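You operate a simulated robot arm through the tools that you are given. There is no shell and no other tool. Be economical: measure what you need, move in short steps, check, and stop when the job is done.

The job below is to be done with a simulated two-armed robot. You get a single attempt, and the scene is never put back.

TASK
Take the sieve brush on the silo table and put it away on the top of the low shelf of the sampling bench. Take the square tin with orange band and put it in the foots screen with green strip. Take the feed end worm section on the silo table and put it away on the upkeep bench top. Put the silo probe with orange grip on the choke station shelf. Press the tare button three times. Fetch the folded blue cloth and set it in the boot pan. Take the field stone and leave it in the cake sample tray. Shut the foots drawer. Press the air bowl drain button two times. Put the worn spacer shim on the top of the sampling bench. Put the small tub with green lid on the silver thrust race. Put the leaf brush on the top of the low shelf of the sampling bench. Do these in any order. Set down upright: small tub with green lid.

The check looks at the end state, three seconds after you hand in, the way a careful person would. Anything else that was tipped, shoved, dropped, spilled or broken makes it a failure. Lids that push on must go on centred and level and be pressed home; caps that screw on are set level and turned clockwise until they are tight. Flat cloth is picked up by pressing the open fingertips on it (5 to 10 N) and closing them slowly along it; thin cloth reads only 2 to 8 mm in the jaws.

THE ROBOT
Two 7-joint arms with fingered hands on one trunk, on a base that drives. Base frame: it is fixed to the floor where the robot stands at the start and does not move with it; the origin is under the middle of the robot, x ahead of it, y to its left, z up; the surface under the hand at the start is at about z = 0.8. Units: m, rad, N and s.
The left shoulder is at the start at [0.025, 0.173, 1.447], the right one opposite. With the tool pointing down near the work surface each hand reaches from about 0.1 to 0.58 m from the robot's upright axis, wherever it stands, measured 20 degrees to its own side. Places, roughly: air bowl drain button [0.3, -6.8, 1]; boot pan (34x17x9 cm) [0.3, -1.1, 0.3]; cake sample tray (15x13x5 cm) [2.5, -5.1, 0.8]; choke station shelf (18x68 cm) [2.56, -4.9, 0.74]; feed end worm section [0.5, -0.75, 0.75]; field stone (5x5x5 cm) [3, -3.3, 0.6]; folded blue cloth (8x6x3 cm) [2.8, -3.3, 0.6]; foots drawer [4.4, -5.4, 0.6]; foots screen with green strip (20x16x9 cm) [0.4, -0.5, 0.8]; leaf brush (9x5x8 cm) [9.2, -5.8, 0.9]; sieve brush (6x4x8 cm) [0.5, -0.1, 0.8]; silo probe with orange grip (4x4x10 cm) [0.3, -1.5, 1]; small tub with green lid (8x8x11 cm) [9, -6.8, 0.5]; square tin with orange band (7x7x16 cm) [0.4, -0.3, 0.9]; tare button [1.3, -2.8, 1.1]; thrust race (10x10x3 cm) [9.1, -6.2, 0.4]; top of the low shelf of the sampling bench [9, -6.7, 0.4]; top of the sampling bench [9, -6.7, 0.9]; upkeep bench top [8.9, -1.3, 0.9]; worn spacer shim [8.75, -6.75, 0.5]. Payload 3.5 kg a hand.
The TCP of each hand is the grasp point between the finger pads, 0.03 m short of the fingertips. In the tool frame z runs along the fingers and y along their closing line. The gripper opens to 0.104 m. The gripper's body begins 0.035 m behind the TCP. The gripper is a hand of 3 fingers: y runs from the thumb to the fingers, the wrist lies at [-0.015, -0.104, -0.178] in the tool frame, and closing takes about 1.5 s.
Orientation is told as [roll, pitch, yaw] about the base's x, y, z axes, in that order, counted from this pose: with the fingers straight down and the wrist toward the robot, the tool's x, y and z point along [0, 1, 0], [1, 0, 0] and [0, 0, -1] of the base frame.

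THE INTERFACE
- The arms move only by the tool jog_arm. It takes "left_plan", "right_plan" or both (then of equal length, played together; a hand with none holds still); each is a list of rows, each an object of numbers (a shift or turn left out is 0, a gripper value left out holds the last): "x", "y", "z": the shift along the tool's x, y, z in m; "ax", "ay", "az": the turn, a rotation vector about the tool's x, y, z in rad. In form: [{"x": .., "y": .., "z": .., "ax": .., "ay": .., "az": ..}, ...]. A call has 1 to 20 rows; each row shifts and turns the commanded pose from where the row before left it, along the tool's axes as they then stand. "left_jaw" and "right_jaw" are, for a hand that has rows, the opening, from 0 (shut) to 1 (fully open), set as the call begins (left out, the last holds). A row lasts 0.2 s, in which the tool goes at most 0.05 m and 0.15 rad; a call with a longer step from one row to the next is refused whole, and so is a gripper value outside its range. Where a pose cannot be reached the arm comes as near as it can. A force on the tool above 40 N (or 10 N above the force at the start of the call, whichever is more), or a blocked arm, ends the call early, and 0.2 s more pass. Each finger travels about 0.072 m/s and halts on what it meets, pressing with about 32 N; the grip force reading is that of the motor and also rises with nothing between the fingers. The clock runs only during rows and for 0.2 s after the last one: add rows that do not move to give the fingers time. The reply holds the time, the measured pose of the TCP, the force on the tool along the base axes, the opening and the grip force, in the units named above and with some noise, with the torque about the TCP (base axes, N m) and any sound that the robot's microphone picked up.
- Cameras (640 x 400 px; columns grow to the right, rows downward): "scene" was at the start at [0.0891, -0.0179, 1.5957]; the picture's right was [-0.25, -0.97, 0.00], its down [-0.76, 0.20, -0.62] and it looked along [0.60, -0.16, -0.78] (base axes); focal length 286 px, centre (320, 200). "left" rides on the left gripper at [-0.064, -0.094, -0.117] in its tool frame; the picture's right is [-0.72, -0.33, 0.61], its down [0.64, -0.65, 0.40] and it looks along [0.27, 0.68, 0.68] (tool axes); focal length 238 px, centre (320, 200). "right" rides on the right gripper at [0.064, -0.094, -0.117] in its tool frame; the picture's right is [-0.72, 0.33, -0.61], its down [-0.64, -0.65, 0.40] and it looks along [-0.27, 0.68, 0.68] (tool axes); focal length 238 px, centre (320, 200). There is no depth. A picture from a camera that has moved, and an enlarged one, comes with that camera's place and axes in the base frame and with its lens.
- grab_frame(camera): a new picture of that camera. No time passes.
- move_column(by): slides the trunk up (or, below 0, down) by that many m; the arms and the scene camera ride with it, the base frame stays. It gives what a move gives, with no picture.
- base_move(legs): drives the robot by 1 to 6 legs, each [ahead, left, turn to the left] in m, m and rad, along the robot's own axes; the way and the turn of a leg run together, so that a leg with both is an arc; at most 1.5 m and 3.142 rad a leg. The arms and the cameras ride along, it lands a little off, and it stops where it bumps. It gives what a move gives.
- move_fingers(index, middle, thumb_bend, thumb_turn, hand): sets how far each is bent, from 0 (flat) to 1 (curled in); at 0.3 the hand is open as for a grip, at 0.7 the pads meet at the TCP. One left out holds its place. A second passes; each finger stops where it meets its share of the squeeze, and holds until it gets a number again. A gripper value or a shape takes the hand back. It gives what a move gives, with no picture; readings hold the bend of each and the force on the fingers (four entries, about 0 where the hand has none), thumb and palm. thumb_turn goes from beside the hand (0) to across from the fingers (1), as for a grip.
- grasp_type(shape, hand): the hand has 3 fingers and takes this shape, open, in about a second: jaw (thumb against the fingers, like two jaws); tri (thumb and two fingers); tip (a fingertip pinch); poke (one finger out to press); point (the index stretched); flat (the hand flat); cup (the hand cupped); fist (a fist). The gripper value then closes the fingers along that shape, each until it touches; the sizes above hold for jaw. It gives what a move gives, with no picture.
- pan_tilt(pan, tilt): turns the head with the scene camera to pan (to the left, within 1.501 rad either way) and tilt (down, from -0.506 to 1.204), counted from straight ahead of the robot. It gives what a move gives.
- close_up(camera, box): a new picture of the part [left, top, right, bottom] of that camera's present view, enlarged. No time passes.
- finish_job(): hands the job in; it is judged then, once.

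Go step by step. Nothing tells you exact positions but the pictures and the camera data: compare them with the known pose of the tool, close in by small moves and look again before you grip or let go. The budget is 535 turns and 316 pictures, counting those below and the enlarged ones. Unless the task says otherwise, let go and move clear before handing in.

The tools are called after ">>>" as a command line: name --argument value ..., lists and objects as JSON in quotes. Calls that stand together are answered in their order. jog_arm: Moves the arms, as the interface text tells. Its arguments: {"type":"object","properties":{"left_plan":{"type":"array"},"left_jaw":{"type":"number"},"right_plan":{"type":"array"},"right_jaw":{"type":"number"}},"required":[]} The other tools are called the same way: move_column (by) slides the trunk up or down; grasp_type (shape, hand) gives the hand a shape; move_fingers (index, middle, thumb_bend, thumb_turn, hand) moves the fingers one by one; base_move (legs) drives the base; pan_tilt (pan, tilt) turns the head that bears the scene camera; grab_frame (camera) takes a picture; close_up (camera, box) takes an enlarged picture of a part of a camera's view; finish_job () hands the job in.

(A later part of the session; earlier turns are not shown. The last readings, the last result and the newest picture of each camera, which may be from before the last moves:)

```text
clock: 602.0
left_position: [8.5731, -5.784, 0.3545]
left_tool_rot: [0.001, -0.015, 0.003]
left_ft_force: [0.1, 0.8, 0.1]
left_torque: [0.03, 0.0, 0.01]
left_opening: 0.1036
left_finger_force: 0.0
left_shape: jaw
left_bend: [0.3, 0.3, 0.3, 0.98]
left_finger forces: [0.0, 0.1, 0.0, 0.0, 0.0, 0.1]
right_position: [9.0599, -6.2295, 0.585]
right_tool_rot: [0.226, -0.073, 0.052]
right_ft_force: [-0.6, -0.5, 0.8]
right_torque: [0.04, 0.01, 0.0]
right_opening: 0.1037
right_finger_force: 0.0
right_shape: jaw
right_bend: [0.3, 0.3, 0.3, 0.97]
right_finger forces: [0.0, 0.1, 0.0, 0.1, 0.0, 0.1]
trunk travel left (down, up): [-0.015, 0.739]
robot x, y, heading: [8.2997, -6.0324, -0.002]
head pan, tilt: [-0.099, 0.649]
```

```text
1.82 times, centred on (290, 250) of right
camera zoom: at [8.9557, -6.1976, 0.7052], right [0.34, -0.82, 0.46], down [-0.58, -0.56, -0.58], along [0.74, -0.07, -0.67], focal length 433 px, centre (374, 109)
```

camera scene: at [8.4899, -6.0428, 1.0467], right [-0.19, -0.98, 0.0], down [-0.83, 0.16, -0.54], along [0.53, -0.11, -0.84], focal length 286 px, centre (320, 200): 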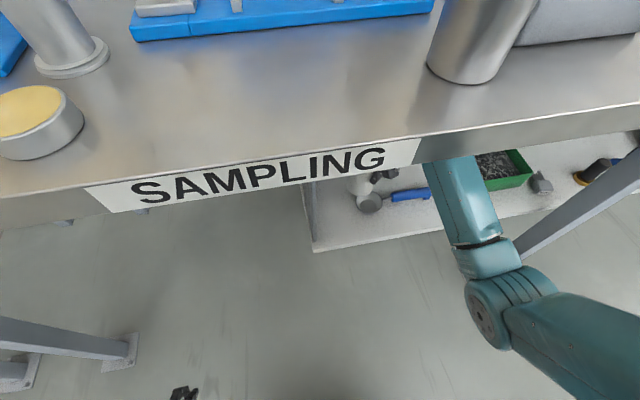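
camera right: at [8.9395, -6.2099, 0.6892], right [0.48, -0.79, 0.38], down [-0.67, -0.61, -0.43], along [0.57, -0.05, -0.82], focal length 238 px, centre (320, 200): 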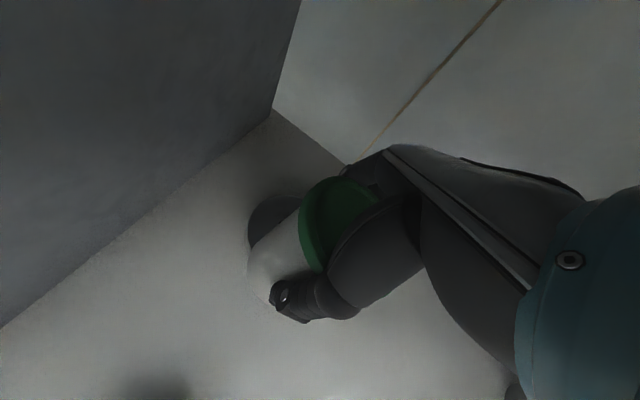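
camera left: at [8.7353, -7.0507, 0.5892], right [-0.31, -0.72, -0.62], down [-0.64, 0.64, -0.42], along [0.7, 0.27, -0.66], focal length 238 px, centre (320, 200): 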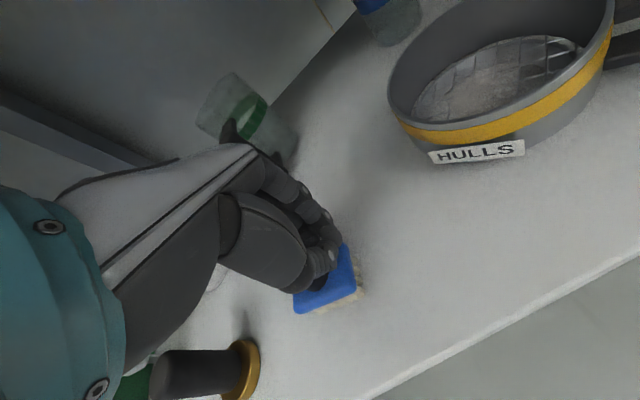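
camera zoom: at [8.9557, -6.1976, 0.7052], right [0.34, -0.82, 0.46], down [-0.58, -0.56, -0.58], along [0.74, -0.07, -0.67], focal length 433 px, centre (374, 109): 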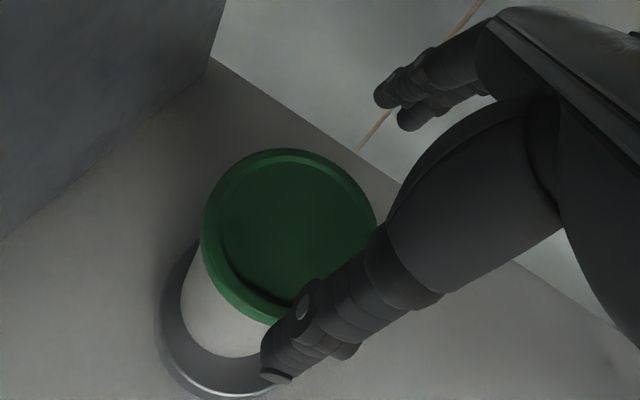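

Tub stands upright on the race, hand clear above. Withdrawing backward.

>>> base_move --legs '[[-0.1, 0, 0]]'

>>> grab_frame --camera "right"

>>> base_move --legs '[[-0.3, 0, 0]]'

>>> close_up --camera "scene" --box '[260, 130, 520, 330]'

```text
clock: 603.2
left_position: [8.4731, -5.7826, 0.3531]
left_tool_rot: [0.0, -0.015, 0.002]
left_ft_force: [0.8, -0.3, 0.8]
left_torque: [0.01, -0.02, 0.01]
left_opening: 0.1037
left_finger_force: 0.1
left_shape: jaw
left_bend: [0.3, 0.3, 0.3, 0.98]
left_finger forces: [0.0, 0.0, 0.1, 0.0, 0.1, 0.1]
right_position: [8.9611, -6.2298, 0.5857]
right_tool_rot: [0.227, -0.071, 0.05]
right_ft_force: [0.4, 0.9, -0.2]
right_torque: [0.0, -0.02, 0.03]
right_opening: 0.1038
right_finger_force: 0.0
right_shape: jaw
right_bend: [0.3, 0.3, 0.3, 0.97]
right_finger forces: [0.0, 0.1, 0.0, 0.0, 0.1, 0.0]
trunk travel left (down, up): [-0.015, 0.739]
robot x, y, heading: [8.2035, -6.028, -0.005]
head pan, tilt: [-0.099, 0.649]
```

```text
89 pictures are left
camera right: at [8.8557, -6.1976, 0.705], right [0.34, -0.82, 0.46], down [-0.58, -0.56, -0.58], along [0.74, -0.07, -0.67], focal length 238 px, centre (320, 200)
```

right: 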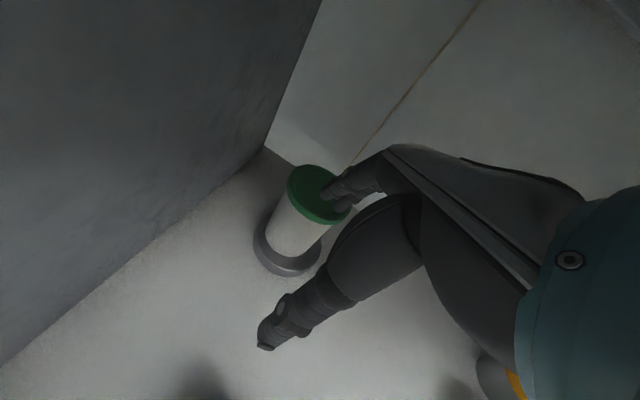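

```text
clock: 605.2
left_position: [8.1758, -5.7817, 0.3538]
left_tool_rot: [-0.002, -0.014, 0.002]
left_ft_force: [0.6, -0.1, 0.4]
left_torque: [-0.01, 0.03, 0.01]
left_opening: 0.1038
left_finger_force: 0.2
left_shape: jaw
left_bend: [0.3, 0.3, 0.3, 0.98]
left_finger forces: [0.0, 0.1, 0.1, 0.0, 0.0, 0.0]
right_position: [8.6625, -6.2278, 0.5844]
right_tool_rot: [0.226, -0.074, 0.051]
right_ft_force: [0.3, 0.5, 0.4]
right_torque: [0.01, -0.05, 0.03]
right_opening: 0.104
right_finger_force: 0.1
right_shape: jaw
right_bend: [0.3, 0.3, 0.3, 0.97]
right_finger forces: [0.0, 0.1, 0.0, 0.0, 0.0, 0.1]
trunk travel left (down, up): [-0.015, 0.739]
robot x, y, heading: [7.9101, -6.0302, -0.007]
head pan, tilt: [-0.099, 0.649]
```

```text
2.00 times, centred on (390, 230) of scene
camera zoom: at [8.2139, -6.0383, 1.0745], right [-0.1, -0.99, 0.0], down [-0.6, 0.06, -0.8], along [0.79, -0.08, -0.6], focal length 572 px, centre (180, 140)
```

zoom: 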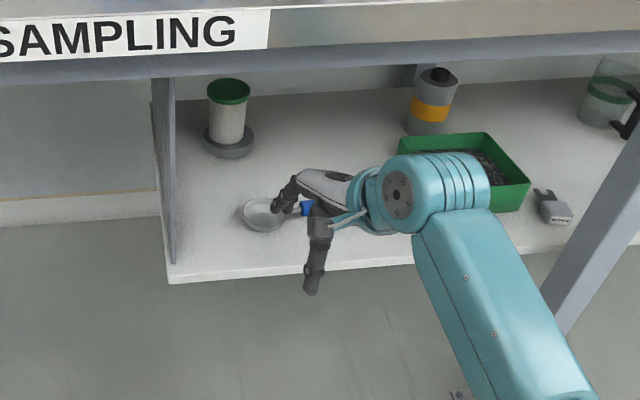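

Tub done. Next the WORN shim, lying near (8.84, -6.725) just behind the leg. I'll pull the hand out, straighten it, and turn it so it closes sideways.

>>> jog_arm --right_plan '[{"y": -0.04}, {"y": -0.04}, {"y": -0.04, "ax": 0.074}, {"ay": -0.113}, {"ay": -0.113}, {"az": -0.14}, {"az": -0.14}, {"az": -0.14}, {"az": -0.14}, {"az": -0.14}, {"az": -0.14}, {"az": -0.14}, {"az": -0.14}, {"az": -0.14}, {"az": -0.14}, {"az": -0.12}, {}]' --right_jaw 0.6

>>> base_move --legs '[[0, -0.57, 0]]'

>>> close_up --camera "scene" --box '[240, 170, 480, 350]'

>>> grab_frame --camera "right"

```text
clock: 608.8
left_position: [8.1767, -5.7826, 0.355]
left_tool_rot: [-0.001, -0.015, 0.002]
left_ft_force: [0.6, -0.3, -0.1]
left_torque: [0.01, -0.01, -0.01]
left_opening: 0.1037
left_finger_force: 0.0
left_shape: jaw
left_bend: [0.3, 0.3, 0.3, 0.98]
left_finger forces: [0.0, 0.0, 0.1, 0.0, 0.0, 0.0]
right_position: [8.5433, -6.2353, 0.5768]
right_tool_rot: [0.0, 0.0, 1.589]
right_ft_force: [0.3, 0.3, 0.3]
right_torque: [0.0, -0.01, 0.0]
right_opening: 0.0628
right_finger_force: 0.1
right_shape: jaw
right_bend: [0.29, 0.41, 0.64, 1.0]
right_finger forces: [0.0, 0.0, 0.0, 0.0, 0.0, 0.0]
trunk travel left (down, up): [-0.015, 0.739]
robot x, y, heading: [7.9078, -6.0276, -0.004]
head pan, tilt: [-0.099, 0.649]
```

```text
clock: 612.1
left_position: [8.172, -6.3602, 0.3548]
left_tool_rot: [0.001, -0.014, 0.005]
left_ft_force: [0.6, 0.1, -0.1]
left_torque: [-0.03, 0.02, 0.02]
left_opening: 0.1036
left_finger_force: 0.1
left_shape: jaw
left_bend: [0.3, 0.3, 0.3, 0.98]
left_finger forces: [0.1, 0.0, 0.0, 0.0, 0.1, 0.0]
right_position: [8.5414, -6.8113, 0.5764]
right_tool_rot: [-0.001, 0.001, 1.59]
right_ft_force: [-0.3, 0.2, 0.1]
right_torque: [0.01, 0.0, -0.02]
right_opening: 0.0627
right_finger_force: 0.1
right_shape: jaw
right_bend: [0.29, 0.41, 0.64, 1.0]
right_finger forces: [0.0, 0.0, 0.0, 0.1, 0.0, 0.1]
trunk travel left (down, up): [-0.015, 0.739]
robot x, y, heading: [7.9048, -6.6139, 0.0]
head pan, tilt: [-0.099, 0.649]
```

```text
2.22 times, centred on (360, 260) of scene
camera zoom: at [8.2114, -6.6168, 1.0745], right [-0.1, -0.99, 0.0], down [-0.6, 0.06, -0.8], along [0.79, -0.08, -0.6], focal length 635 px, centre (231, 67)
```

zoom: 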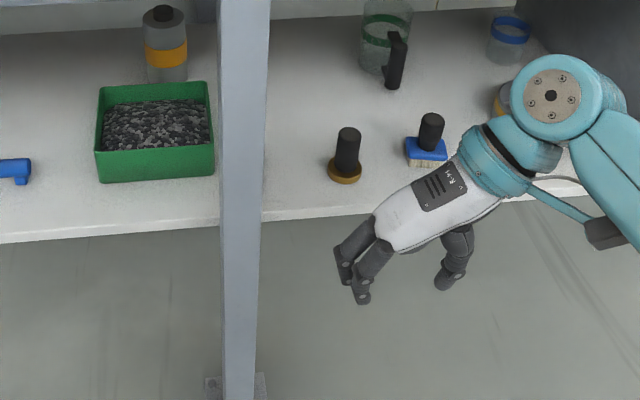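

```text
86 pictures are left
camera right: at [8.4791, -6.9061, 0.6922], right [0.71, 0.34, 0.61], down [0.65, -0.64, -0.4], along [0.26, 0.69, -0.68], focal length 238 px, centre (320, 200)
```

right: 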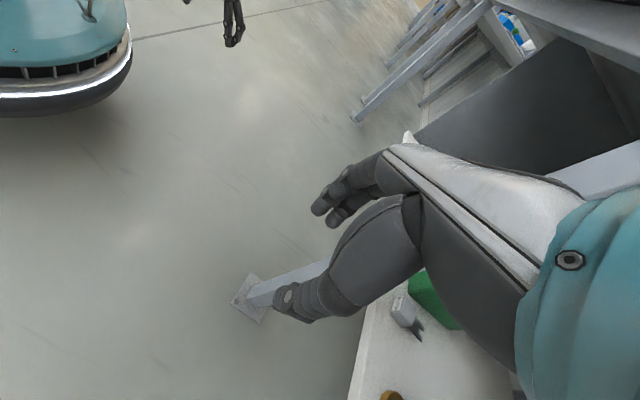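

>>> jog_arm --right_plan '[{"z": 0.03}, {}]'

>>> base_move --legs '[[0.29, 0, 0]]'

>>> grab_frame --camera "right"

```text
clock: 612.7
left_position: [8.173, -6.3598, 0.3536]
left_tool_rot: [0.0, -0.015, 0.003]
left_ft_force: [-0.3, 0.2, 0.8]
left_torque: [-0.03, 0.0, 0.0]
left_opening: 0.1036
left_finger_force: 0.0
left_shape: jaw
left_bend: [0.3, 0.3, 0.3, 0.98]
left_finger forces: [0.0, 0.0, 0.2, 0.0, 0.1, 0.0]
right_position: [8.5411, -6.8106, 0.5471]
right_tool_rot: [0.0, 0.0, 1.588]
right_ft_force: [0.5, 0.4, -0.1]
right_torque: [-0.01, 0.01, 0.0]
right_opening: 0.0628
right_finger_force: 0.1
right_shape: jaw
right_bend: [0.29, 0.41, 0.64, 1.0]
right_finger forces: [0.0, 0.0, 0.0, 0.0, 0.0, 0.1]
trunk travel left (down, up): [-0.015, 0.739]
robot x, y, heading: [7.9074, -6.608, -0.0]
head pan, tilt: [-0.099, 0.649]
```

```text
clock: 614.7
left_position: [8.4647, -6.3621, 0.3551]
left_tool_rot: [0.001, -0.014, 0.005]
left_ft_force: [-0.9, 0.4, -0.1]
left_torque: [0.03, 0.03, 0.0]
left_opening: 0.1037
left_finger_force: 0.0
left_shape: jaw
left_bend: [0.3, 0.3, 0.3, 0.98]
left_finger forces: [0.0, 0.1, 0.0, 0.0, 0.1, 0.1]
right_position: [8.8321, -6.81, 0.5471]
right_tool_rot: [0.0, 0.0, 1.59]
right_ft_force: [-0.2, 0.3, -0.3]
right_torque: [0.03, -0.01, 0.02]
right_opening: 0.0629
right_finger_force: 0.1
right_shape: jaw
right_bend: [0.29, 0.41, 0.64, 1.0]
right_finger forces: [0.0, 0.1, 0.1, 0.0, 0.0, 0.1]
trunk travel left (down, up): [-0.015, 0.739]
robot x, y, heading: [8.1987, -6.6065, -0.001]
head pan, tilt: [-0.099, 0.649]
```

```text
85 pictures are left
camera right: at [8.7703, -6.9058, 0.6631], right [0.71, 0.34, 0.61], down [0.65, -0.64, -0.4], along [0.26, 0.69, -0.68], focal length 238 px, centre (320, 200)
```

right: 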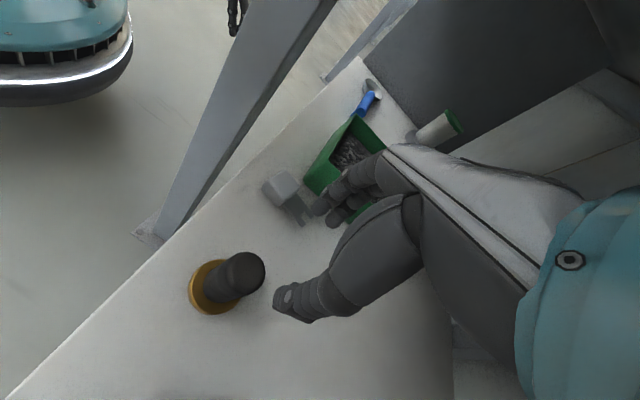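

>>> jog_arm --right_plan '[{"y": 0.035, "x": 0.01}, {"y": 0.035, "x": 0.01}, {"y": 0.03, "x": 0.008, "az": 0.1}, {"az": 0.1}, {}]'

>>> grab_frame --camera "right"

```text
clock: 615.9
left_position: [8.4647, -6.3622, 0.3545]
left_tool_rot: [-0.001, -0.015, 0.005]
left_ft_force: [-0.6, -0.9, 0.1]
left_torque: [0.01, -0.01, 0.02]
left_opening: 0.1035
left_finger_force: 0.1
left_shape: jaw
left_bend: [0.3, 0.3, 0.3, 0.98]
left_finger forces: [0.0, 0.1, 0.1, 0.1, 0.1, 0.1]
right_position: [8.8025, -6.7109, 0.5476]
right_tool_rot: [0.0, 0.0, 1.388]
right_ft_force: [0.4, -0.8, 0.2]
right_torque: [-0.03, 0.03, 0.0]
right_opening: 0.0627
right_finger_force: 0.0
right_shape: jaw
right_bend: [0.29, 0.41, 0.64, 1.0]
right_finger forces: [0.0, 0.0, 0.0, 0.1, 0.1, 0.0]
trunk travel left (down, up): [-0.015, 0.739]
robot x, y, heading: [8.1953, -6.607, -0.002]
head pan, tilt: [-0.099, 0.649]
```

```text
84 pictures are left
camera right: at [8.7229, -6.7918, 0.663], right [0.77, 0.19, 0.61], down [0.51, -0.76, -0.4], along [0.39, 0.62, -0.68], focal length 238 px, centre (320, 200)
```

right: 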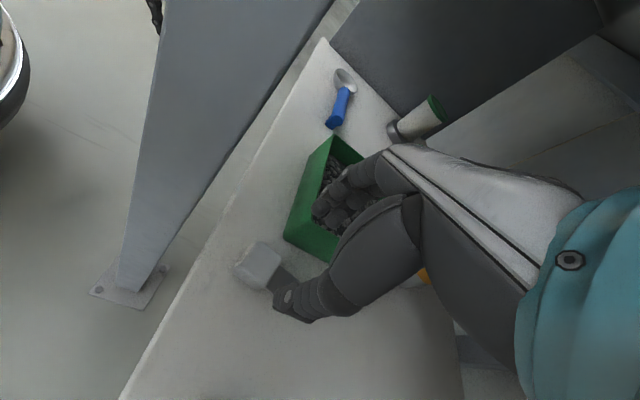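

>>> jog_arm --right_plan '[{"y": 0.015, "x": -0.004}, {"z": 0.03}, {"z": 0.03}, {"z": 0.02}, {}]'

>>> close_up --camera "right" --box '[180, 140, 400, 360]'

```text
clock: 616.8
left_position: [8.4638, -6.3621, 0.3544]
left_tool_rot: [0.001, -0.016, 0.004]
left_ft_force: [-0.5, -0.5, 0.6]
left_torque: [0.0, -0.02, 0.02]
left_opening: 0.1038
left_finger_force: 0.1
left_shape: jaw
left_bend: [0.3, 0.3, 0.3, 0.98]
left_finger forces: [0.0, 0.1, 0.0, 0.0, 0.1, 0.0]
right_position: [8.8166, -6.6955, 0.4977]
right_tool_rot: [-0.019, -0.026, 1.387]
right_ft_force: [-3.2, -5.2, 18.2]
right_torque: [0.76, -0.3, 0.1]
right_opening: 0.0611
right_finger_force: 0.0
right_shape: jaw
right_bend: [0.29, 0.42, 0.64, 1.0]
right_finger forces: [0.1, 18.8, 0.0, 0.0, 0.0, 0.1]
trunk travel left (down, up): [-0.015, 0.739]
robot x, y, heading: [8.1992, -6.6123, -0.006]
head pan, tilt: [-0.099, 0.649]
stopped in row 4 (right hand): the force on the tool passed its limit at 49 N (the readings are from after the stop); the commanded pose is now the measured one
```

```text
1.82 times, centred on (290, 250) of right
camera zoom: at [8.7336, -6.7785, 0.61], right [0.75, 0.17, 0.64], down [0.52, -0.75, -0.41], along [0.41, 0.64, -0.66], focal length 433 px, centre (374, 109)
```

zoom: 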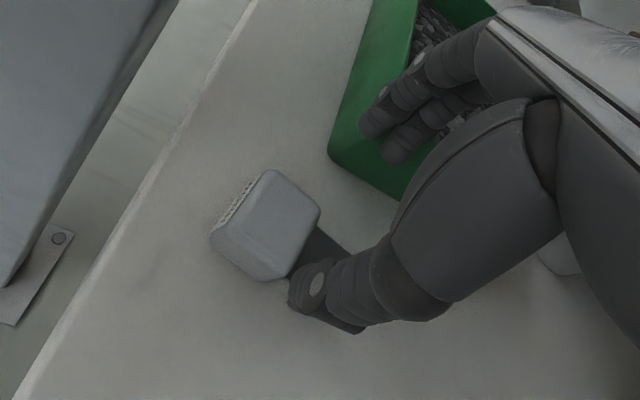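

The finger touched the green tray's rim. I'll raise, shift right 2 cm, and come down again.

>>> jog_arm --right_plan '[{"z": -0.03}, {"y": -0.021, "ay": 0.02, "ax": 0.02}, {"z": 0.03}, {"z": 0.03}, {"z": 0.015}, {}]'

>>> close_up --camera "right" --box '[180, 140, 400, 360]'

```text
clock: 618.2
left_position: [8.4642, -6.3616, 0.3552]
left_tool_rot: [-0.001, -0.017, 0.005]
left_ft_force: [-0.1, 0.1, -0.8]
left_torque: [0.0, 0.0, 0.01]
left_opening: 0.1037
left_finger_force: 0.0
left_shape: jaw
left_bend: [0.3, 0.3, 0.3, 0.98]
left_finger forces: [0.1, 0.0, 0.0, 0.0, 0.1, 0.1]
right_position: [8.811, -6.7175, 0.4516]
right_tool_rot: [0.003, -0.002, 1.384]
right_ft_force: [-1.3, -0.9, 14.5]
right_torque: [0.18, 0.08, 0.03]
right_opening: 0.0621
right_finger_force: 0.0
right_shape: jaw
right_bend: [0.74, 0.41, 0.64, 1.0]
right_finger forces: [5.7, 4.2, 0.0, 0.0, 4.4, 0.1]
trunk travel left (down, up): [-0.015, 0.739]
robot x, y, heading: [8.1968, -6.6097, -0.0]
head pan, tilt: [-0.099, 0.649]
```

```text
1.82 times, centred on (290, 250) of right
camera zoom: at [8.7314, -6.7975, 0.5662], right [0.77, 0.19, 0.61], down [0.51, -0.76, -0.41], along [0.39, 0.62, -0.68], focal length 433 px, centre (374, 109)
```

zoom: 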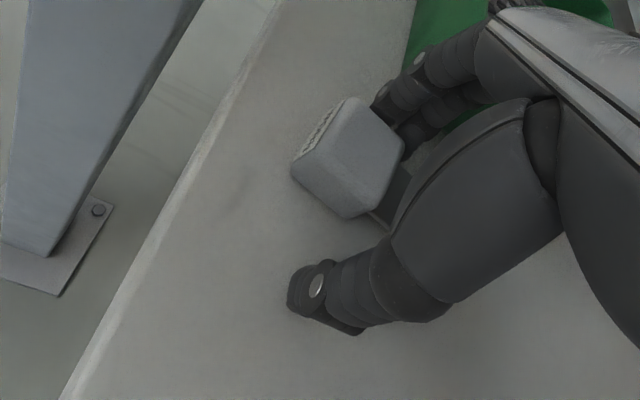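

Fingers straddle the block and touch the shelf. I'll rise 3 mm and close.

>>> jog_arm --right_plan '[{"z": -0.004}, {}]'

>>> jog_arm --right_plan '[{}, {}, {}, {}, {}, {}]' --right_jaw 0

>>> close_up --camera "right" --box '[180, 140, 400, 360]'

```text
clock: 618.8
left_position: [8.4652, -6.3601, 0.3527]
left_tool_rot: [0.001, -0.014, 0.004]
left_ft_force: [-0.6, -0.3, 0.0]
left_torque: [-0.02, -0.03, 0.02]
left_opening: 0.1036
left_finger_force: 0.1
left_shape: jaw
left_bend: [0.3, 0.3, 0.3, 0.98]
left_finger forces: [0.0, 0.1, 0.1, 0.0, 0.0, 0.0]
right_position: [8.8094, -6.7179, 0.4511]
right_tool_rot: [0.009, 0.005, 1.386]
right_ft_force: [-0.3, 0.2, 1.4]
right_torque: [0.06, -0.05, -0.05]
right_opening: 0.0627
right_finger_force: 0.0
right_shape: jaw
right_bend: [0.29, 0.4, 0.64, 1.0]
right_finger forces: [0.1, 0.9, 0.0, 0.0, 0.1, 0.0]
trunk travel left (down, up): [-0.015, 0.739]
robot x, y, heading: [8.1986, -6.6091, -0.002]
head pan, tilt: [-0.099, 0.649]
```

```text
clock: 620.2
left_position: [8.4641, -6.3618, 0.355]
left_tool_rot: [0.0, -0.013, 0.003]
left_ft_force: [0.0, -0.4, -0.8]
left_torque: [0.0, 0.0, -0.03]
left_opening: 0.1037
left_finger_force: 0.1
left_shape: jaw
left_bend: [0.3, 0.3, 0.3, 0.98]
left_finger forces: [0.0, 0.1, 0.0, 0.0, 0.0, 0.0]
right_position: [8.8107, -6.7176, 0.4529]
right_tool_rot: [0.007, 0.002, 1.385]
right_ft_force: [0.4, -0.2, -0.1]
right_torque: [0.04, 0.03, 0.01]
right_opening: 0.0322
right_finger_force: 32.7
right_shape: jaw
right_bend: [0.73, 0.49, 0.74, 1.0]
right_finger forces: [24.0, 5.7, 0.1, 0.0, 29.1, 0.0]
trunk travel left (down, up): [-0.015, 0.739]
robot x, y, heading: [8.1962, -6.6099, -0.005]
head pan, tilt: [-0.099, 0.649]
```

```text
1.82 times, centred on (290, 250) of right
camera zoom: at [8.7315, -6.7978, 0.5684], right [0.77, 0.19, 0.61], down [0.51, -0.76, -0.41], along [0.38, 0.62, -0.68], focal length 433 px, centre (374, 109)
```

zoom: 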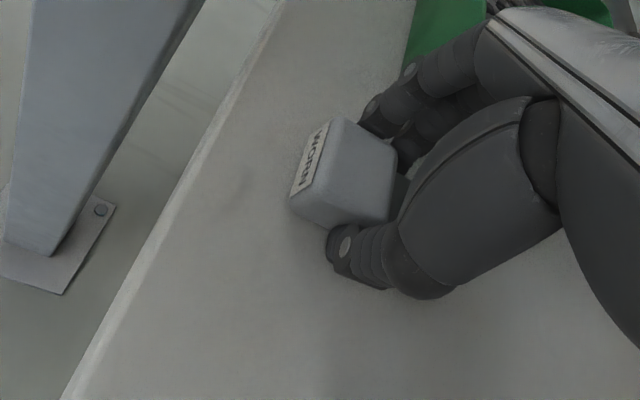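

>>> jog_arm --right_plan '[{"z": -0.03}, {"z": -0.03}, {"z": -0.035}, {"y": -0.035}, {"y": -0.035}, {"y": -0.035}, {}]'

>>> grab_frame --camera "right"

```text
clock: 621.8
left_position: [8.4651, -6.3619, 0.3541]
left_tool_rot: [0.0, -0.016, 0.003]
left_ft_force: [-0.1, -0.2, 0.3]
left_torque: [-0.02, 0.0, -0.01]
left_opening: 0.1036
left_finger_force: 0.1
left_shape: jaw
left_bend: [0.3, 0.3, 0.3, 0.98]
left_finger forces: [0.0, 0.0, 0.0, 0.0, 0.1, 0.0]
right_position: [8.7925, -6.8225, 0.5484]
right_tool_rot: [0.006, 0.0, 1.387]
right_ft_force: [-0.8, -1.2, -0.1]
right_torque: [-0.02, 0.0, -0.04]
right_opening: 0.0318
right_finger_force: 31.9
right_shape: jaw
right_bend: [0.73, 0.49, 0.74, 1.0]
right_finger forces: [24.0, 5.8, 0.1, 0.0, 29.3, 0.0]
trunk travel left (down, up): [-0.015, 0.739]
robot x, y, heading: [8.198, -6.6117, -0.001]
head pan, tilt: [-0.099, 0.649]
```

```text
80 pictures are left
camera right: at [8.7136, -6.9019, 0.6641], right [0.77, 0.19, 0.61], down [0.51, -0.76, -0.41], along [0.38, 0.62, -0.68], focal length 238 px, centre (320, 200)
```

right: 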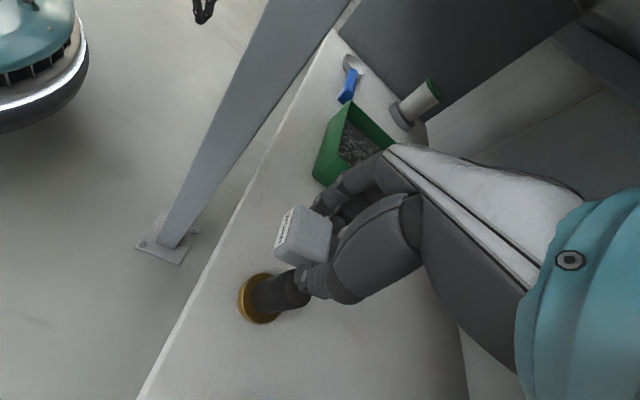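

Shim in hand. Backing out, pulling the hand in, and raising the trunk to put it on the bench top.

>>> base_move --legs '[[-0.4, 0, 0]]'

>>> jog_arm --right_plan '[{"x": 0.04}, {"x": 0.04}, {"x": 0.04}, {"x": 0.03}, {}]'

>>> move_column --by 0.4

>>> pan_tilt --pan -0.25 --tilt 0.6

>>> grab_frame --camera "scene"

```text
clock: 624.3
left_position: [8.0635, -6.3606, 0.3538]
left_tool_rot: [0.0, -0.015, -0.007]
left_ft_force: [0.3, 0.2, -0.3]
left_torque: [-0.01, 0.01, 0.0]
left_opening: 0.1036
left_finger_force: 0.1
left_shape: jaw
left_bend: [0.3, 0.3, 0.3, 0.98]
left_finger forces: [0.0, 0.1, 0.1, 0.0, 0.0, 0.1]
right_position: [8.3863, -6.8251, 0.5473]
right_tool_rot: [0.007, 0.001, 1.375]
right_ft_force: [0.0, -0.5, -1.1]
right_torque: [0.03, 0.0, 0.02]
right_opening: 0.0316
right_finger_force: 32.1
right_shape: jaw
right_bend: [0.73, 0.49, 0.74, 1.0]
right_finger forces: [24.0, 5.8, 0.0, 0.0, 29.3, 0.1]
trunk travel left (down, up): [-0.015, 0.739]
robot x, y, heading: [7.7906, -6.6075, -0.017]
head pan, tilt: [-0.099, 0.649]
```

```text
clock: 625.5
left_position: [8.0624, -6.3605, 0.3532]
left_tool_rot: [0.0, -0.013, -0.007]
left_ft_force: [-0.6, -0.2, 0.5]
left_torque: [-0.01, -0.02, 0.0]
left_opening: 0.1036
left_finger_force: 0.0
left_shape: jaw
left_bend: [0.3, 0.3, 0.3, 0.98]
left_finger forces: [0.1, 0.0, 0.1, 0.1, 0.1, 0.1]
right_position: [8.2388, -6.7943, 0.5486]
right_tool_rot: [0.008, 0.001, 1.376]
right_ft_force: [-1.0, -0.4, -0.2]
right_torque: [0.01, 0.0, -0.01]
right_opening: 0.0315
right_finger_force: 32.3
right_shape: jaw
right_bend: [0.73, 0.49, 0.74, 1.0]
right_finger forces: [23.8, 5.9, 0.0, 0.1, 29.3, 0.1]
trunk travel left (down, up): [-0.015, 0.739]
robot x, y, heading: [7.7934, -6.6075, -0.013]
head pan, tilt: [-0.099, 0.649]
```

```text
clock: 629.3
left_position: [8.0632, -6.3597, 0.7543]
left_tool_rot: [-0.001, -0.015, -0.007]
left_ft_force: [-0.3, -0.4, 0.2]
left_torque: [-0.04, 0.01, 0.03]
left_opening: 0.1036
left_finger_force: 0.0
left_shape: jaw
left_bend: [0.3, 0.3, 0.3, 0.98]
left_finger forces: [0.1, 0.1, 0.0, 0.0, 0.0, 0.0]
right_position: [8.2389, -6.795, 0.9486]
right_tool_rot: [0.009, 0.003, 1.378]
right_ft_force: [0.2, 0.7, -0.5]
right_torque: [-0.01, -0.05, 0.01]
right_opening: 0.0318
right_finger_force: 32.2
right_shape: jaw
right_bend: [0.73, 0.49, 0.74, 1.0]
right_finger forces: [23.8, 6.0, 0.1, 0.0, 29.1, 0.1]
trunk travel left (down, up): [-0.415, 0.339]
robot x, y, heading: [7.7892, -6.6068, -0.013]
head pan, tilt: [-0.099, 0.649]
```

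```text
clock: 630.0
left_position: [8.0628, -6.3609, 0.7543]
left_tool_rot: [-0.001, -0.015, -0.006]
left_ft_force: [0.4, 0.4, -0.7]
left_torque: [-0.02, 0.01, 0.01]
left_opening: 0.1037
left_finger_force: 0.1
left_shape: jaw
left_bend: [0.3, 0.3, 0.3, 0.98]
left_finger forces: [0.1, 0.0, 0.1, 0.1, 0.0, 0.1]
right_position: [8.2403, -6.7949, 0.9485]
right_tool_rot: [0.008, 0.003, 1.376]
right_ft_force: [0.0, 0.4, -0.8]
right_torque: [0.01, -0.03, 0.0]
right_opening: 0.0317
right_finger_force: 31.8
right_shape: jaw
right_bend: [0.73, 0.49, 0.74, 1.0]
right_finger forces: [23.8, 6.0, 0.0, 0.0, 29.2, 0.1]
trunk travel left (down, up): [-0.415, 0.339]
robot x, y, heading: [7.7896, -6.6055, -0.015]
head pan, tilt: [-0.25, 0.6]
```

```text
79 pictures are left
camera scene: at [7.9134, -6.6281, 1.4939], right [-0.26, -0.97, 0.0], down [-0.55, 0.15, -0.82], along [0.8, -0.21, -0.57], focal length 286 px, centre (320, 200)
```

scene: 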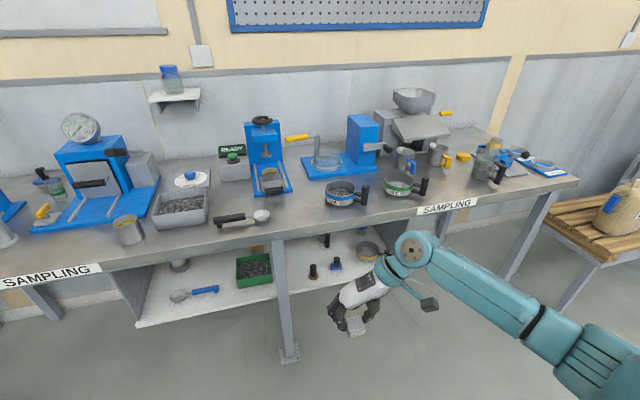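

>>> jog_arm --left_plan '[{"z": -0.04}, {"z": -0.04}, {"z": -0.04}, {}]'

>>> move_column --by 0.1

>>> base_move --legs '[[0, 0.02, 0.015], [0.48, 0, 0]]'

>>> pan_tilt --pan -0.3 --tilt 0.9

>>> grab_frame --camera "scene"

>>> grab_frame --camera "right"

```text
clock: 631.0
left_position: [8.0611, -6.3607, 0.8735]
left_tool_rot: [-0.001, -0.014, -0.006]
left_ft_force: [-0.5, 0.4, 0.1]
left_torque: [0.0, -0.02, -0.02]
left_opening: 0.1037
left_finger_force: 0.1
left_shape: jaw
left_bend: [0.3, 0.3, 0.3, 0.98]
left_finger forces: [0.0, 0.0, 0.0, 0.0, 0.0, 0.0]
right_position: [8.2388, -6.7954, 0.9487]
right_tool_rot: [0.009, 0.001, 1.377]
right_ft_force: [-0.6, 0.2, -0.2]
right_torque: [-0.02, -0.02, 0.0]
right_opening: 0.0317
right_finger_force: 32.1
right_shape: jaw
right_bend: [0.73, 0.49, 0.74, 1.0]
right_finger forces: [23.9, 6.1, 0.0, 0.0, 29.1, 0.0]
trunk travel left (down, up): [-0.415, 0.339]
robot x, y, heading: [7.7921, -6.6088, -0.013]
head pan, tilt: [-0.25, 0.6]
```

```text
clock: 632.4
left_position: [8.0622, -6.3601, 0.9732]
left_tool_rot: [0.001, -0.014, -0.007]
left_ft_force: [-0.3, 0.0, -0.4]
left_torque: [-0.04, -0.03, -0.02]
left_opening: 0.1034
left_finger_force: 0.1
left_shape: jaw
left_bend: [0.3, 0.3, 0.3, 0.98]
left_finger forces: [0.0, 0.0, 0.1, 0.0, 0.1, 0.0]
right_position: [8.2394, -6.7955, 1.0481]
right_tool_rot: [0.008, 0.002, 1.377]
right_ft_force: [-0.4, -0.3, -0.9]
right_torque: [-0.04, 0.04, 0.01]
right_opening: 0.0318
right_finger_force: 31.9
right_shape: jaw
right_bend: [0.73, 0.49, 0.74, 1.0]
right_finger forces: [23.8, 6.0, 0.0, 0.0, 29.1, 0.0]
trunk travel left (down, up): [-0.515, 0.239]
robot x, y, heading: [7.7939, -6.6063, -0.016]
head pan, tilt: [-0.25, 0.6]
```

```text
clock: 635.6
left_position: [8.5486, -6.3388, 0.9736]
left_tool_rot: [-0.001, -0.015, 0.003]
left_ft_force: [0.4, 0.2, -0.2]
left_torque: [0.01, 0.01, -0.03]
left_opening: 0.1039
left_finger_force: 0.0
left_shape: jaw
left_bend: [0.3, 0.3, 0.3, 0.98]
left_finger forces: [0.1, 0.1, 0.0, 0.0, 0.0, 0.0]
right_position: [8.73, -6.7712, 1.0491]
right_tool_rot: [0.008, 0.001, 1.386]
right_ft_force: [-0.1, 0.7, -1.1]
right_torque: [0.0, 0.01, 0.0]
right_opening: 0.0317
right_finger_force: 31.9
right_shape: jaw
right_bend: [0.73, 0.49, 0.74, 1.0]
right_finger forces: [23.8, 6.0, 0.0, 0.0, 29.0, 0.0]
trunk travel left (down, up): [-0.515, 0.239]
robot x, y, heading: [8.2822, -6.5869, -0.007]
head pan, tilt: [-0.25, 0.6]
```

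```text
clock: 636.5
left_position: [8.5468, -6.3393, 0.9743]
left_tool_rot: [0.001, -0.015, 0.002]
left_ft_force: [-1.0, 0.0, 0.3]
left_torque: [0.0, -0.01, 0.03]
left_opening: 0.1037
left_finger_force: 0.1
left_shape: jaw
left_bend: [0.3, 0.3, 0.3, 0.98]
left_finger forces: [0.0, 0.0, 0.1, 0.0, 0.0, 0.1]
right_position: [8.7294, -6.7712, 1.0489]
right_tool_rot: [0.006, 0.003, 1.387]
right_ft_force: [-0.4, -1.2, -0.8]
right_torque: [0.0, -0.01, 0.01]
right_opening: 0.0315
right_finger_force: 31.9
right_shape: jaw
right_bend: [0.73, 0.49, 0.74, 1.0]
right_finger forces: [23.7, 6.0, 0.0, 0.1, 28.9, 0.0]
trunk travel left (down, up): [-0.515, 0.239]
robot x, y, heading: [8.2819, -6.5859, -0.006]
head pan, tilt: [-0.3, 0.901]
```

```text
78 pictures are left
camera scene: at [8.3717, -6.6078, 1.5697], right [-0.3, -0.95, 0.0], down [-0.75, 0.23, -0.62], along [0.59, -0.19, -0.78], focal length 286 px, centre (320, 200)
```

scene: 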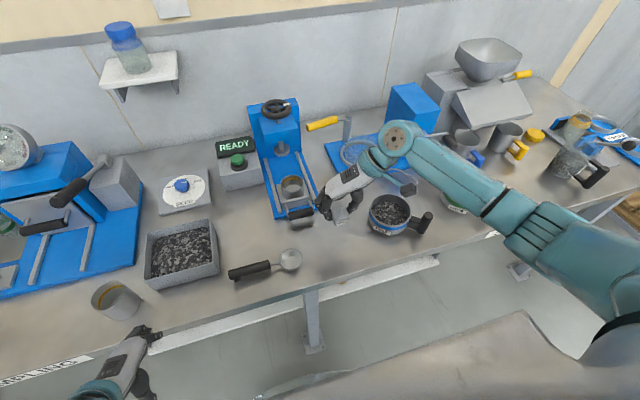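

```text
77 pictures are left
camera right: at [8.65, -6.8512, 1.1652], right [0.77, 0.19, 0.61], down [0.51, -0.76, -0.41], along [0.38, 0.62, -0.68], focal length 238 px, centre (320, 200)
```

right: 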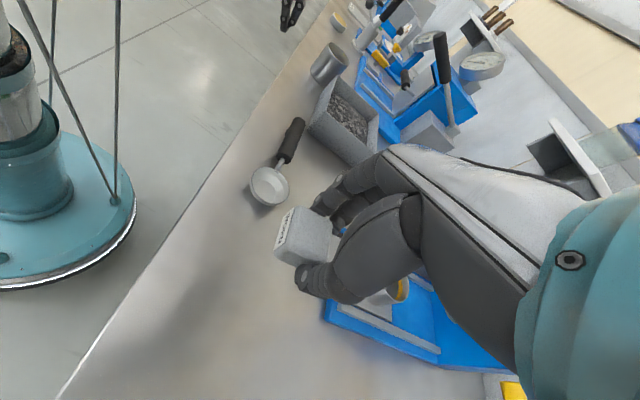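

The patch below is clear. Lowering the shim onto the bench top.

>>> jog_arm --right_plan '[{"z": 0.03}, {"z": 0.03}, {"z": 0.03}, {"z": 0.02}, {}]'

>>> jog_arm --right_plan '[{"z": 0.004}, {"z": 0.004}, {"z": 0.004}, {"z": 0.003}, {"z": 0.003}, {}]'

>>> close_up --camera "right" --box '[180, 140, 400, 360]'

```text
clock: 637.6
left_position: [8.5472, -6.3379, 0.9728]
left_tool_rot: [-0.001, -0.016, 0.005]
left_ft_force: [-0.4, -0.2, -1.0]
left_torque: [0.03, -0.01, 0.01]
left_opening: 0.1035
left_finger_force: 0.1
left_shape: jaw
left_bend: [0.3, 0.3, 0.3, 0.98]
left_finger forces: [0.0, 0.1, 0.1, 0.0, 0.0, 0.0]
right_position: [8.7269, -6.774, 0.9367]
right_tool_rot: [0.006, 0.001, 1.387]
right_ft_force: [-0.6, -0.1, -0.9]
right_torque: [0.01, 0.01, -0.01]
right_opening: 0.0312
right_finger_force: 32.3
right_shape: jaw
right_bend: [0.73, 0.49, 0.74, 1.0]
right_finger forces: [23.9, 6.0, 0.1, 0.1, 29.2, 0.1]
trunk travel left (down, up): [-0.515, 0.239]
robot x, y, heading: [8.2796, -6.5895, -0.005]
head pan, tilt: [-0.3, 0.901]
```

```text
clock: 639.0
left_position: [8.5471, -6.3392, 0.9732]
left_tool_rot: [-0.001, -0.013, 0.004]
left_ft_force: [0.4, -0.3, -0.4]
left_torque: [-0.05, 0.0, -0.02]
left_opening: 0.1036
left_finger_force: 0.0
left_shape: jaw
left_bend: [0.3, 0.3, 0.3, 0.98]
left_finger forces: [0.0, 0.1, 0.0, 0.0, 0.0, 0.0]
right_position: [8.7274, -6.771, 0.9194]
right_tool_rot: [0.006, 0.0, 1.385]
right_ft_force: [0.2, 0.9, -0.3]
right_torque: [0.0, 0.01, -0.01]
right_opening: 0.0316
right_finger_force: 32.0
right_shape: jaw
right_bend: [0.73, 0.49, 0.74, 1.0]
right_finger forces: [23.8, 6.0, 0.0, 0.0, 29.1, 0.0]
trunk travel left (down, up): [-0.515, 0.239]
robot x, y, heading: [8.2828, -6.5881, -0.003]
head pan, tilt: [-0.3, 0.901]
```

```text
1.82 times, centred on (290, 250) of right
camera zoom: at [8.6492, -6.8515, 1.0364], right [0.77, 0.19, 0.61], down [0.51, -0.76, -0.41], along [0.38, 0.62, -0.68], focal length 433 px, centre (374, 109)
```

zoom: 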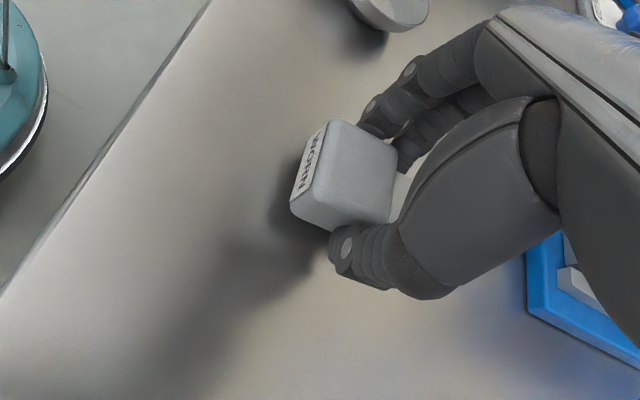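

>>> jog_arm --right_plan '[{"z": 0.003}, {"z": 0.003}, {"z": 0.003}, {"z": 0.003}, {}]'

```text
clock: 640.2
left_position: [8.5454, -6.3378, 0.974]
left_tool_rot: [-0.002, -0.016, 0.004]
left_ft_force: [-0.4, -0.1, -0.1]
left_torque: [0.03, -0.01, 0.0]
left_opening: 0.104
left_finger_force: 0.2
left_shape: jaw
left_bend: [0.3, 0.3, 0.3, 0.98]
left_finger forces: [0.1, 0.1, 0.0, 0.0, 0.0, 0.0]
right_position: [8.7293, -6.7717, 0.9115]
right_tool_rot: [0.004, -0.002, 1.386]
right_ft_force: [-0.8, -2.4, 16.6]
right_torque: [0.4, 0.13, 0.0]
right_opening: 0.0314
right_finger_force: 31.2
right_shape: jaw
right_bend: [0.74, 0.49, 0.74, 1.0]
right_finger forces: [40.1, 5.8, 0.0, 0.1, 31.9, 0.0]
trunk travel left (down, up): [-0.515, 0.239]
robot x, y, heading: [8.279, -6.5864, -0.001]
head pan, tilt: [-0.3, 0.901]
```

Contact. Release, then lift.

>>> jog_arm --right_plan '[{"z": -0.002}, {}, {}, {}, {}]' --right_jaw 0.75

>>> jog_arm --right_plan '[{"z": -0.02}, {"z": -0.04}, {"z": -0.04}, {"z": -0.04}, {}]'

>>> grab_frame --camera "right"

```text
clock: 641.5
left_position: [8.5463, -6.3384, 0.9736]
left_tool_rot: [0.0, -0.014, 0.004]
left_ft_force: [-0.4, 0.0, -1.2]
left_torque: [0.03, 0.02, 0.01]
left_opening: 0.1034
left_finger_force: 0.1
left_shape: jaw
left_bend: [0.3, 0.3, 0.3, 0.98]
left_finger forces: [0.0, 0.0, 0.0, 0.0, 0.1, 0.1]
right_position: [8.7279, -6.7703, 0.9101]
right_tool_rot: [0.007, 0.002, 1.386]
right_ft_force: [-0.1, -2.3, 3.7]
right_torque: [0.08, -0.07, 0.0]
right_opening: 0.0763
right_finger_force: 0.0
right_shape: jaw
right_bend: [0.27, 0.36, 0.54, 0.99]
right_finger forces: [0.2, 3.7, 0.0, 0.1, 0.0, 0.0]
trunk travel left (down, up): [-0.515, 0.239]
robot x, y, heading: [8.2826, -6.591, -0.007]
head pan, tilt: [-0.3, 0.901]
```

```text
clock: 642.6
left_position: [8.548, -6.3392, 0.9743]
left_tool_rot: [0.0, -0.015, 0.005]
left_ft_force: [0.4, 0.4, 0.2]
left_torque: [-0.04, 0.0, 0.0]
left_opening: 0.1033
left_finger_force: 0.0
left_shape: jaw
left_bend: [0.3, 0.3, 0.3, 0.98]
left_finger forces: [0.1, 0.0, 0.0, 0.0, 0.1, 0.0]
right_position: [8.7295, -6.7719, 1.0513]
right_tool_rot: [0.007, 0.003, 1.387]
right_ft_force: [0.8, -0.1, 0.7]
right_torque: [-0.03, 0.03, -0.01]
right_opening: 0.0777
right_finger_force: 0.2
right_shape: jaw
right_bend: [0.27, 0.36, 0.54, 0.99]
right_finger forces: [0.0, 0.0, 0.0, 0.0, 0.1, 0.1]
trunk travel left (down, up): [-0.515, 0.239]
robot x, y, heading: [8.2825, -6.584, -0.001]
head pan, tilt: [-0.3, 0.901]
```

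```text
75 pictures are left
camera right: at [8.6508, -6.8519, 1.1678], right [0.77, 0.19, 0.61], down [0.51, -0.76, -0.41], along [0.38, 0.62, -0.68], focal length 238 px, centre (320, 200)
```

right: 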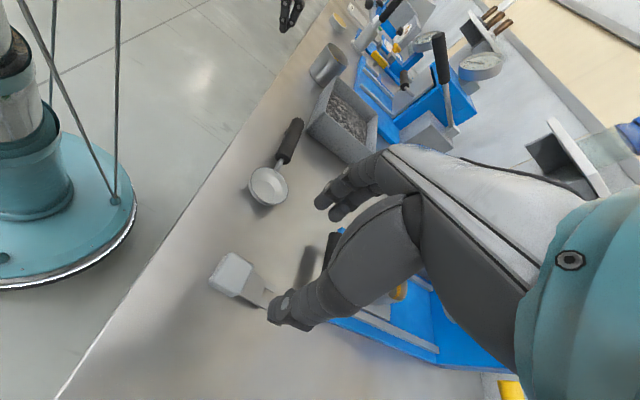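

The shim is on the bench top. Now the leaf brush at the back. I'll restore the hand's yaw, drive left and look at it.

>>> base_move --legs '[[-0.25, 0, 0]]'

>>> jog_arm --right_plan '[{"az": 0.14, "z": -0.03}, {"az": 0.14, "z": -0.03}, {"az": 0.14, "z": -0.03}, {"az": 0.14}, {"az": 0.14}, {"az": 0.14}, {"az": 0.14}, {"az": 0.14}, {"az": 0.14}, {"az": 0.127}, {}]' --right_jaw 1

>>> base_move --legs '[[0, 0.95, 0]]'

>>> pan_tilt --pan -0.15 --tilt 0.55

>>> close_up --camera "scene" --box '[180, 120, 480, 320]'

```text
clock: 644.5
left_position: [8.2958, -6.3383, 0.9735]
left_tool_rot: [0.0, -0.014, 0.004]
left_ft_force: [0.5, 0.0, 0.5]
left_torque: [-0.01, -0.05, 0.0]
left_opening: 0.1038
left_finger_force: 0.1
left_shape: jaw
left_bend: [0.3, 0.3, 0.3, 0.98]
left_finger forces: [0.0, 0.0, 0.0, 0.0, 0.1, 0.0]
right_position: [8.479, -6.7703, 1.0508]
right_tool_rot: [0.007, 0.002, 1.385]
right_ft_force: [0.8, -0.1, 0.2]
right_torque: [0.03, 0.01, 0.0]
right_opening: 0.0777
right_finger_force: 0.0
right_shape: jaw
right_bend: [0.27, 0.36, 0.54, 0.99]
right_finger forces: [0.0, 0.0, 0.0, 0.1, 0.1, 0.1]
trunk travel left (down, up): [-0.515, 0.239]
robot x, y, heading: [8.0349, -6.5857, -0.005]
head pan, tilt: [-0.3, 0.901]
```

```text
clock: 646.9
left_position: [8.2961, -6.338, 0.9737]
left_tool_rot: [0.001, -0.015, 0.003]
left_ft_force: [-0.4, -0.6, -0.8]
left_torque: [-0.01, 0.0, 0.0]
left_opening: 0.1037
left_finger_force: 0.0
left_shape: jaw
left_bend: [0.3, 0.3, 0.3, 0.98]
left_finger forces: [0.1, 0.0, 0.0, 0.0, 0.1, 0.0]
right_position: [8.4797, -6.7726, 1.1412]
right_tool_rot: [0.001, 0.006, -0.002]
right_ft_force: [-0.1, -0.5, 0.1]
right_torque: [0.0, 0.02, -0.03]
right_opening: 0.1036
right_finger_force: 0.0
right_shape: jaw
right_bend: [0.3, 0.3, 0.3, 0.98]
right_finger forces: [0.0, 0.1, 0.0, 0.1, 0.0, 0.0]
trunk travel left (down, up): [-0.515, 0.239]
robot x, y, heading: [8.0331, -6.5829, -0.001]
head pan, tilt: [-0.3, 0.901]
```

```text
clock: 651.9
left_position: [8.319, -5.3865, 0.9742]
left_tool_rot: [0.0, -0.014, -0.023]
left_ft_force: [0.2, 0.6, 1.0]
left_torque: [0.0, -0.02, -0.01]
left_opening: 0.1035
left_finger_force: 0.1
left_shape: jaw
left_bend: [0.3, 0.3, 0.3, 0.98]
left_finger forces: [0.1, 0.0, 0.0, 0.1, 0.1, 0.0]
right_position: [8.4908, -5.8242, 1.1417]
right_tool_rot: [0.0, 0.007, -0.025]
right_ft_force: [0.3, 0.4, 0.4]
right_torque: [-0.01, -0.01, 0.02]
right_opening: 0.1037
right_finger_force: 0.0
right_shape: jaw
right_bend: [0.3, 0.3, 0.3, 0.98]
right_finger forces: [0.0, 0.0, 0.0, 0.0, 0.0, 0.0]
trunk travel left (down, up): [-0.515, 0.239]
robot x, y, heading: [8.0483, -5.6286, -0.03]
head pan, tilt: [-0.3, 0.901]
```

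```text
clock: 652.7
left_position: [8.3189, -5.3865, 0.9741]
left_tool_rot: [0.0, -0.014, -0.022]
left_ft_force: [0.0, -0.1, -0.1]
left_torque: [0.0, -0.03, -0.01]
left_opening: 0.1038
left_finger_force: 0.1
left_shape: jaw
left_bend: [0.3, 0.3, 0.3, 0.98]
left_finger forces: [0.1, 0.0, 0.0, 0.0, 0.0, 0.0]
right_position: [8.4919, -5.825, 1.1409]
right_tool_rot: [-0.001, 0.007, -0.028]
right_ft_force: [-0.8, 0.0, 0.1]
right_torque: [-0.02, 0.0, 0.02]
right_opening: 0.1037
right_finger_force: 0.1
right_shape: jaw
right_bend: [0.3, 0.3, 0.3, 0.98]
right_finger forces: [0.0, 0.1, 0.1, 0.0, 0.1, 0.0]
trunk travel left (down, up): [-0.515, 0.239]
robot x, y, heading: [8.0448, -5.6282, -0.033]
head pan, tilt: [-0.15, 0.55]
```

```text
2.00 times, centred on (330, 220) of scene
camera zoom: at [8.1539, -5.6436, 1.5989], right [-0.18, -0.98, 0.0], down [-0.51, 0.09, -0.85], along [0.84, -0.15, -0.52], focal length 572 px, centre (300, 160)
```

zoom: 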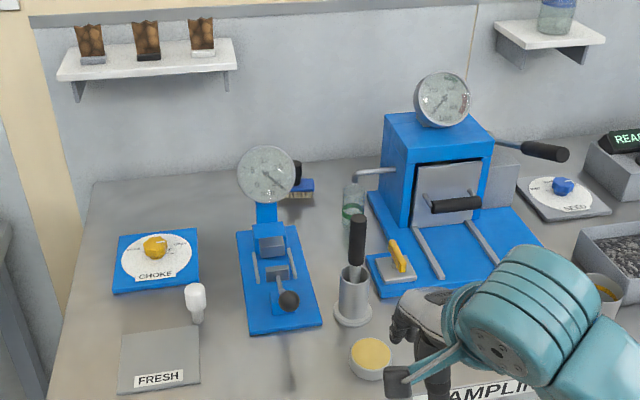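

The leaf brush sits at about (9.17, -5.82), tucked behind the gauge. I'll prepare both arms: the left raised clear of the bench, and the right hand yawed so wrist and bracket pass between gauge and press.

>>> jog_arm --left_plan '[{"z": -0.04}, {"z": -0.04}, {"z": -0.04}, {"z": -0.04}, {"z": -0.04}, {}, {}, {}]' --right_plan '[{"az": -0.14}, {"az": -0.14}, {"az": -0.14}, {"az": -0.14}, {"az": -0.14}, {"az": -0.13, "z": -0.02}, {"z": -0.03}, {}]'

```text
clock: 654.5
left_position: [8.3819, -5.3774, 1.1117]
left_tool_rot: [0.0, -0.013, -0.023]
left_ft_force: [-0.3, 0.8, 0.2]
left_torque: [0.01, 0.0, 0.01]
left_opening: 0.1038
left_finger_force: 0.0
left_shape: jaw
left_bend: [0.3, 0.3, 0.3, 0.98]
left_finger forces: [0.0, 0.0, 0.1, 0.1, 0.0, 0.1]
left hand out of reach, approached as far as the arm can: row 2, 3, 4, 5
right_position: [8.4913, -5.8245, 1.1922]
right_tool_rot: [0.006, 0.004, 0.805]
right_ft_force: [0.0, 0.0, 0.2]
right_torque: [0.01, -0.01, -0.01]
right_opening: 0.1036
right_finger_force: 0.0
right_shape: jaw
right_bend: [0.3, 0.3, 0.3, 0.98]
right_finger forces: [0.0, 0.0, 0.0, 0.0, 0.0, 0.0]
trunk travel left (down, up): [-0.515, 0.239]
robot x, y, heading: [8.0465, -5.6289, -0.03]
head pan, tilt: [-0.15, 0.55]
```

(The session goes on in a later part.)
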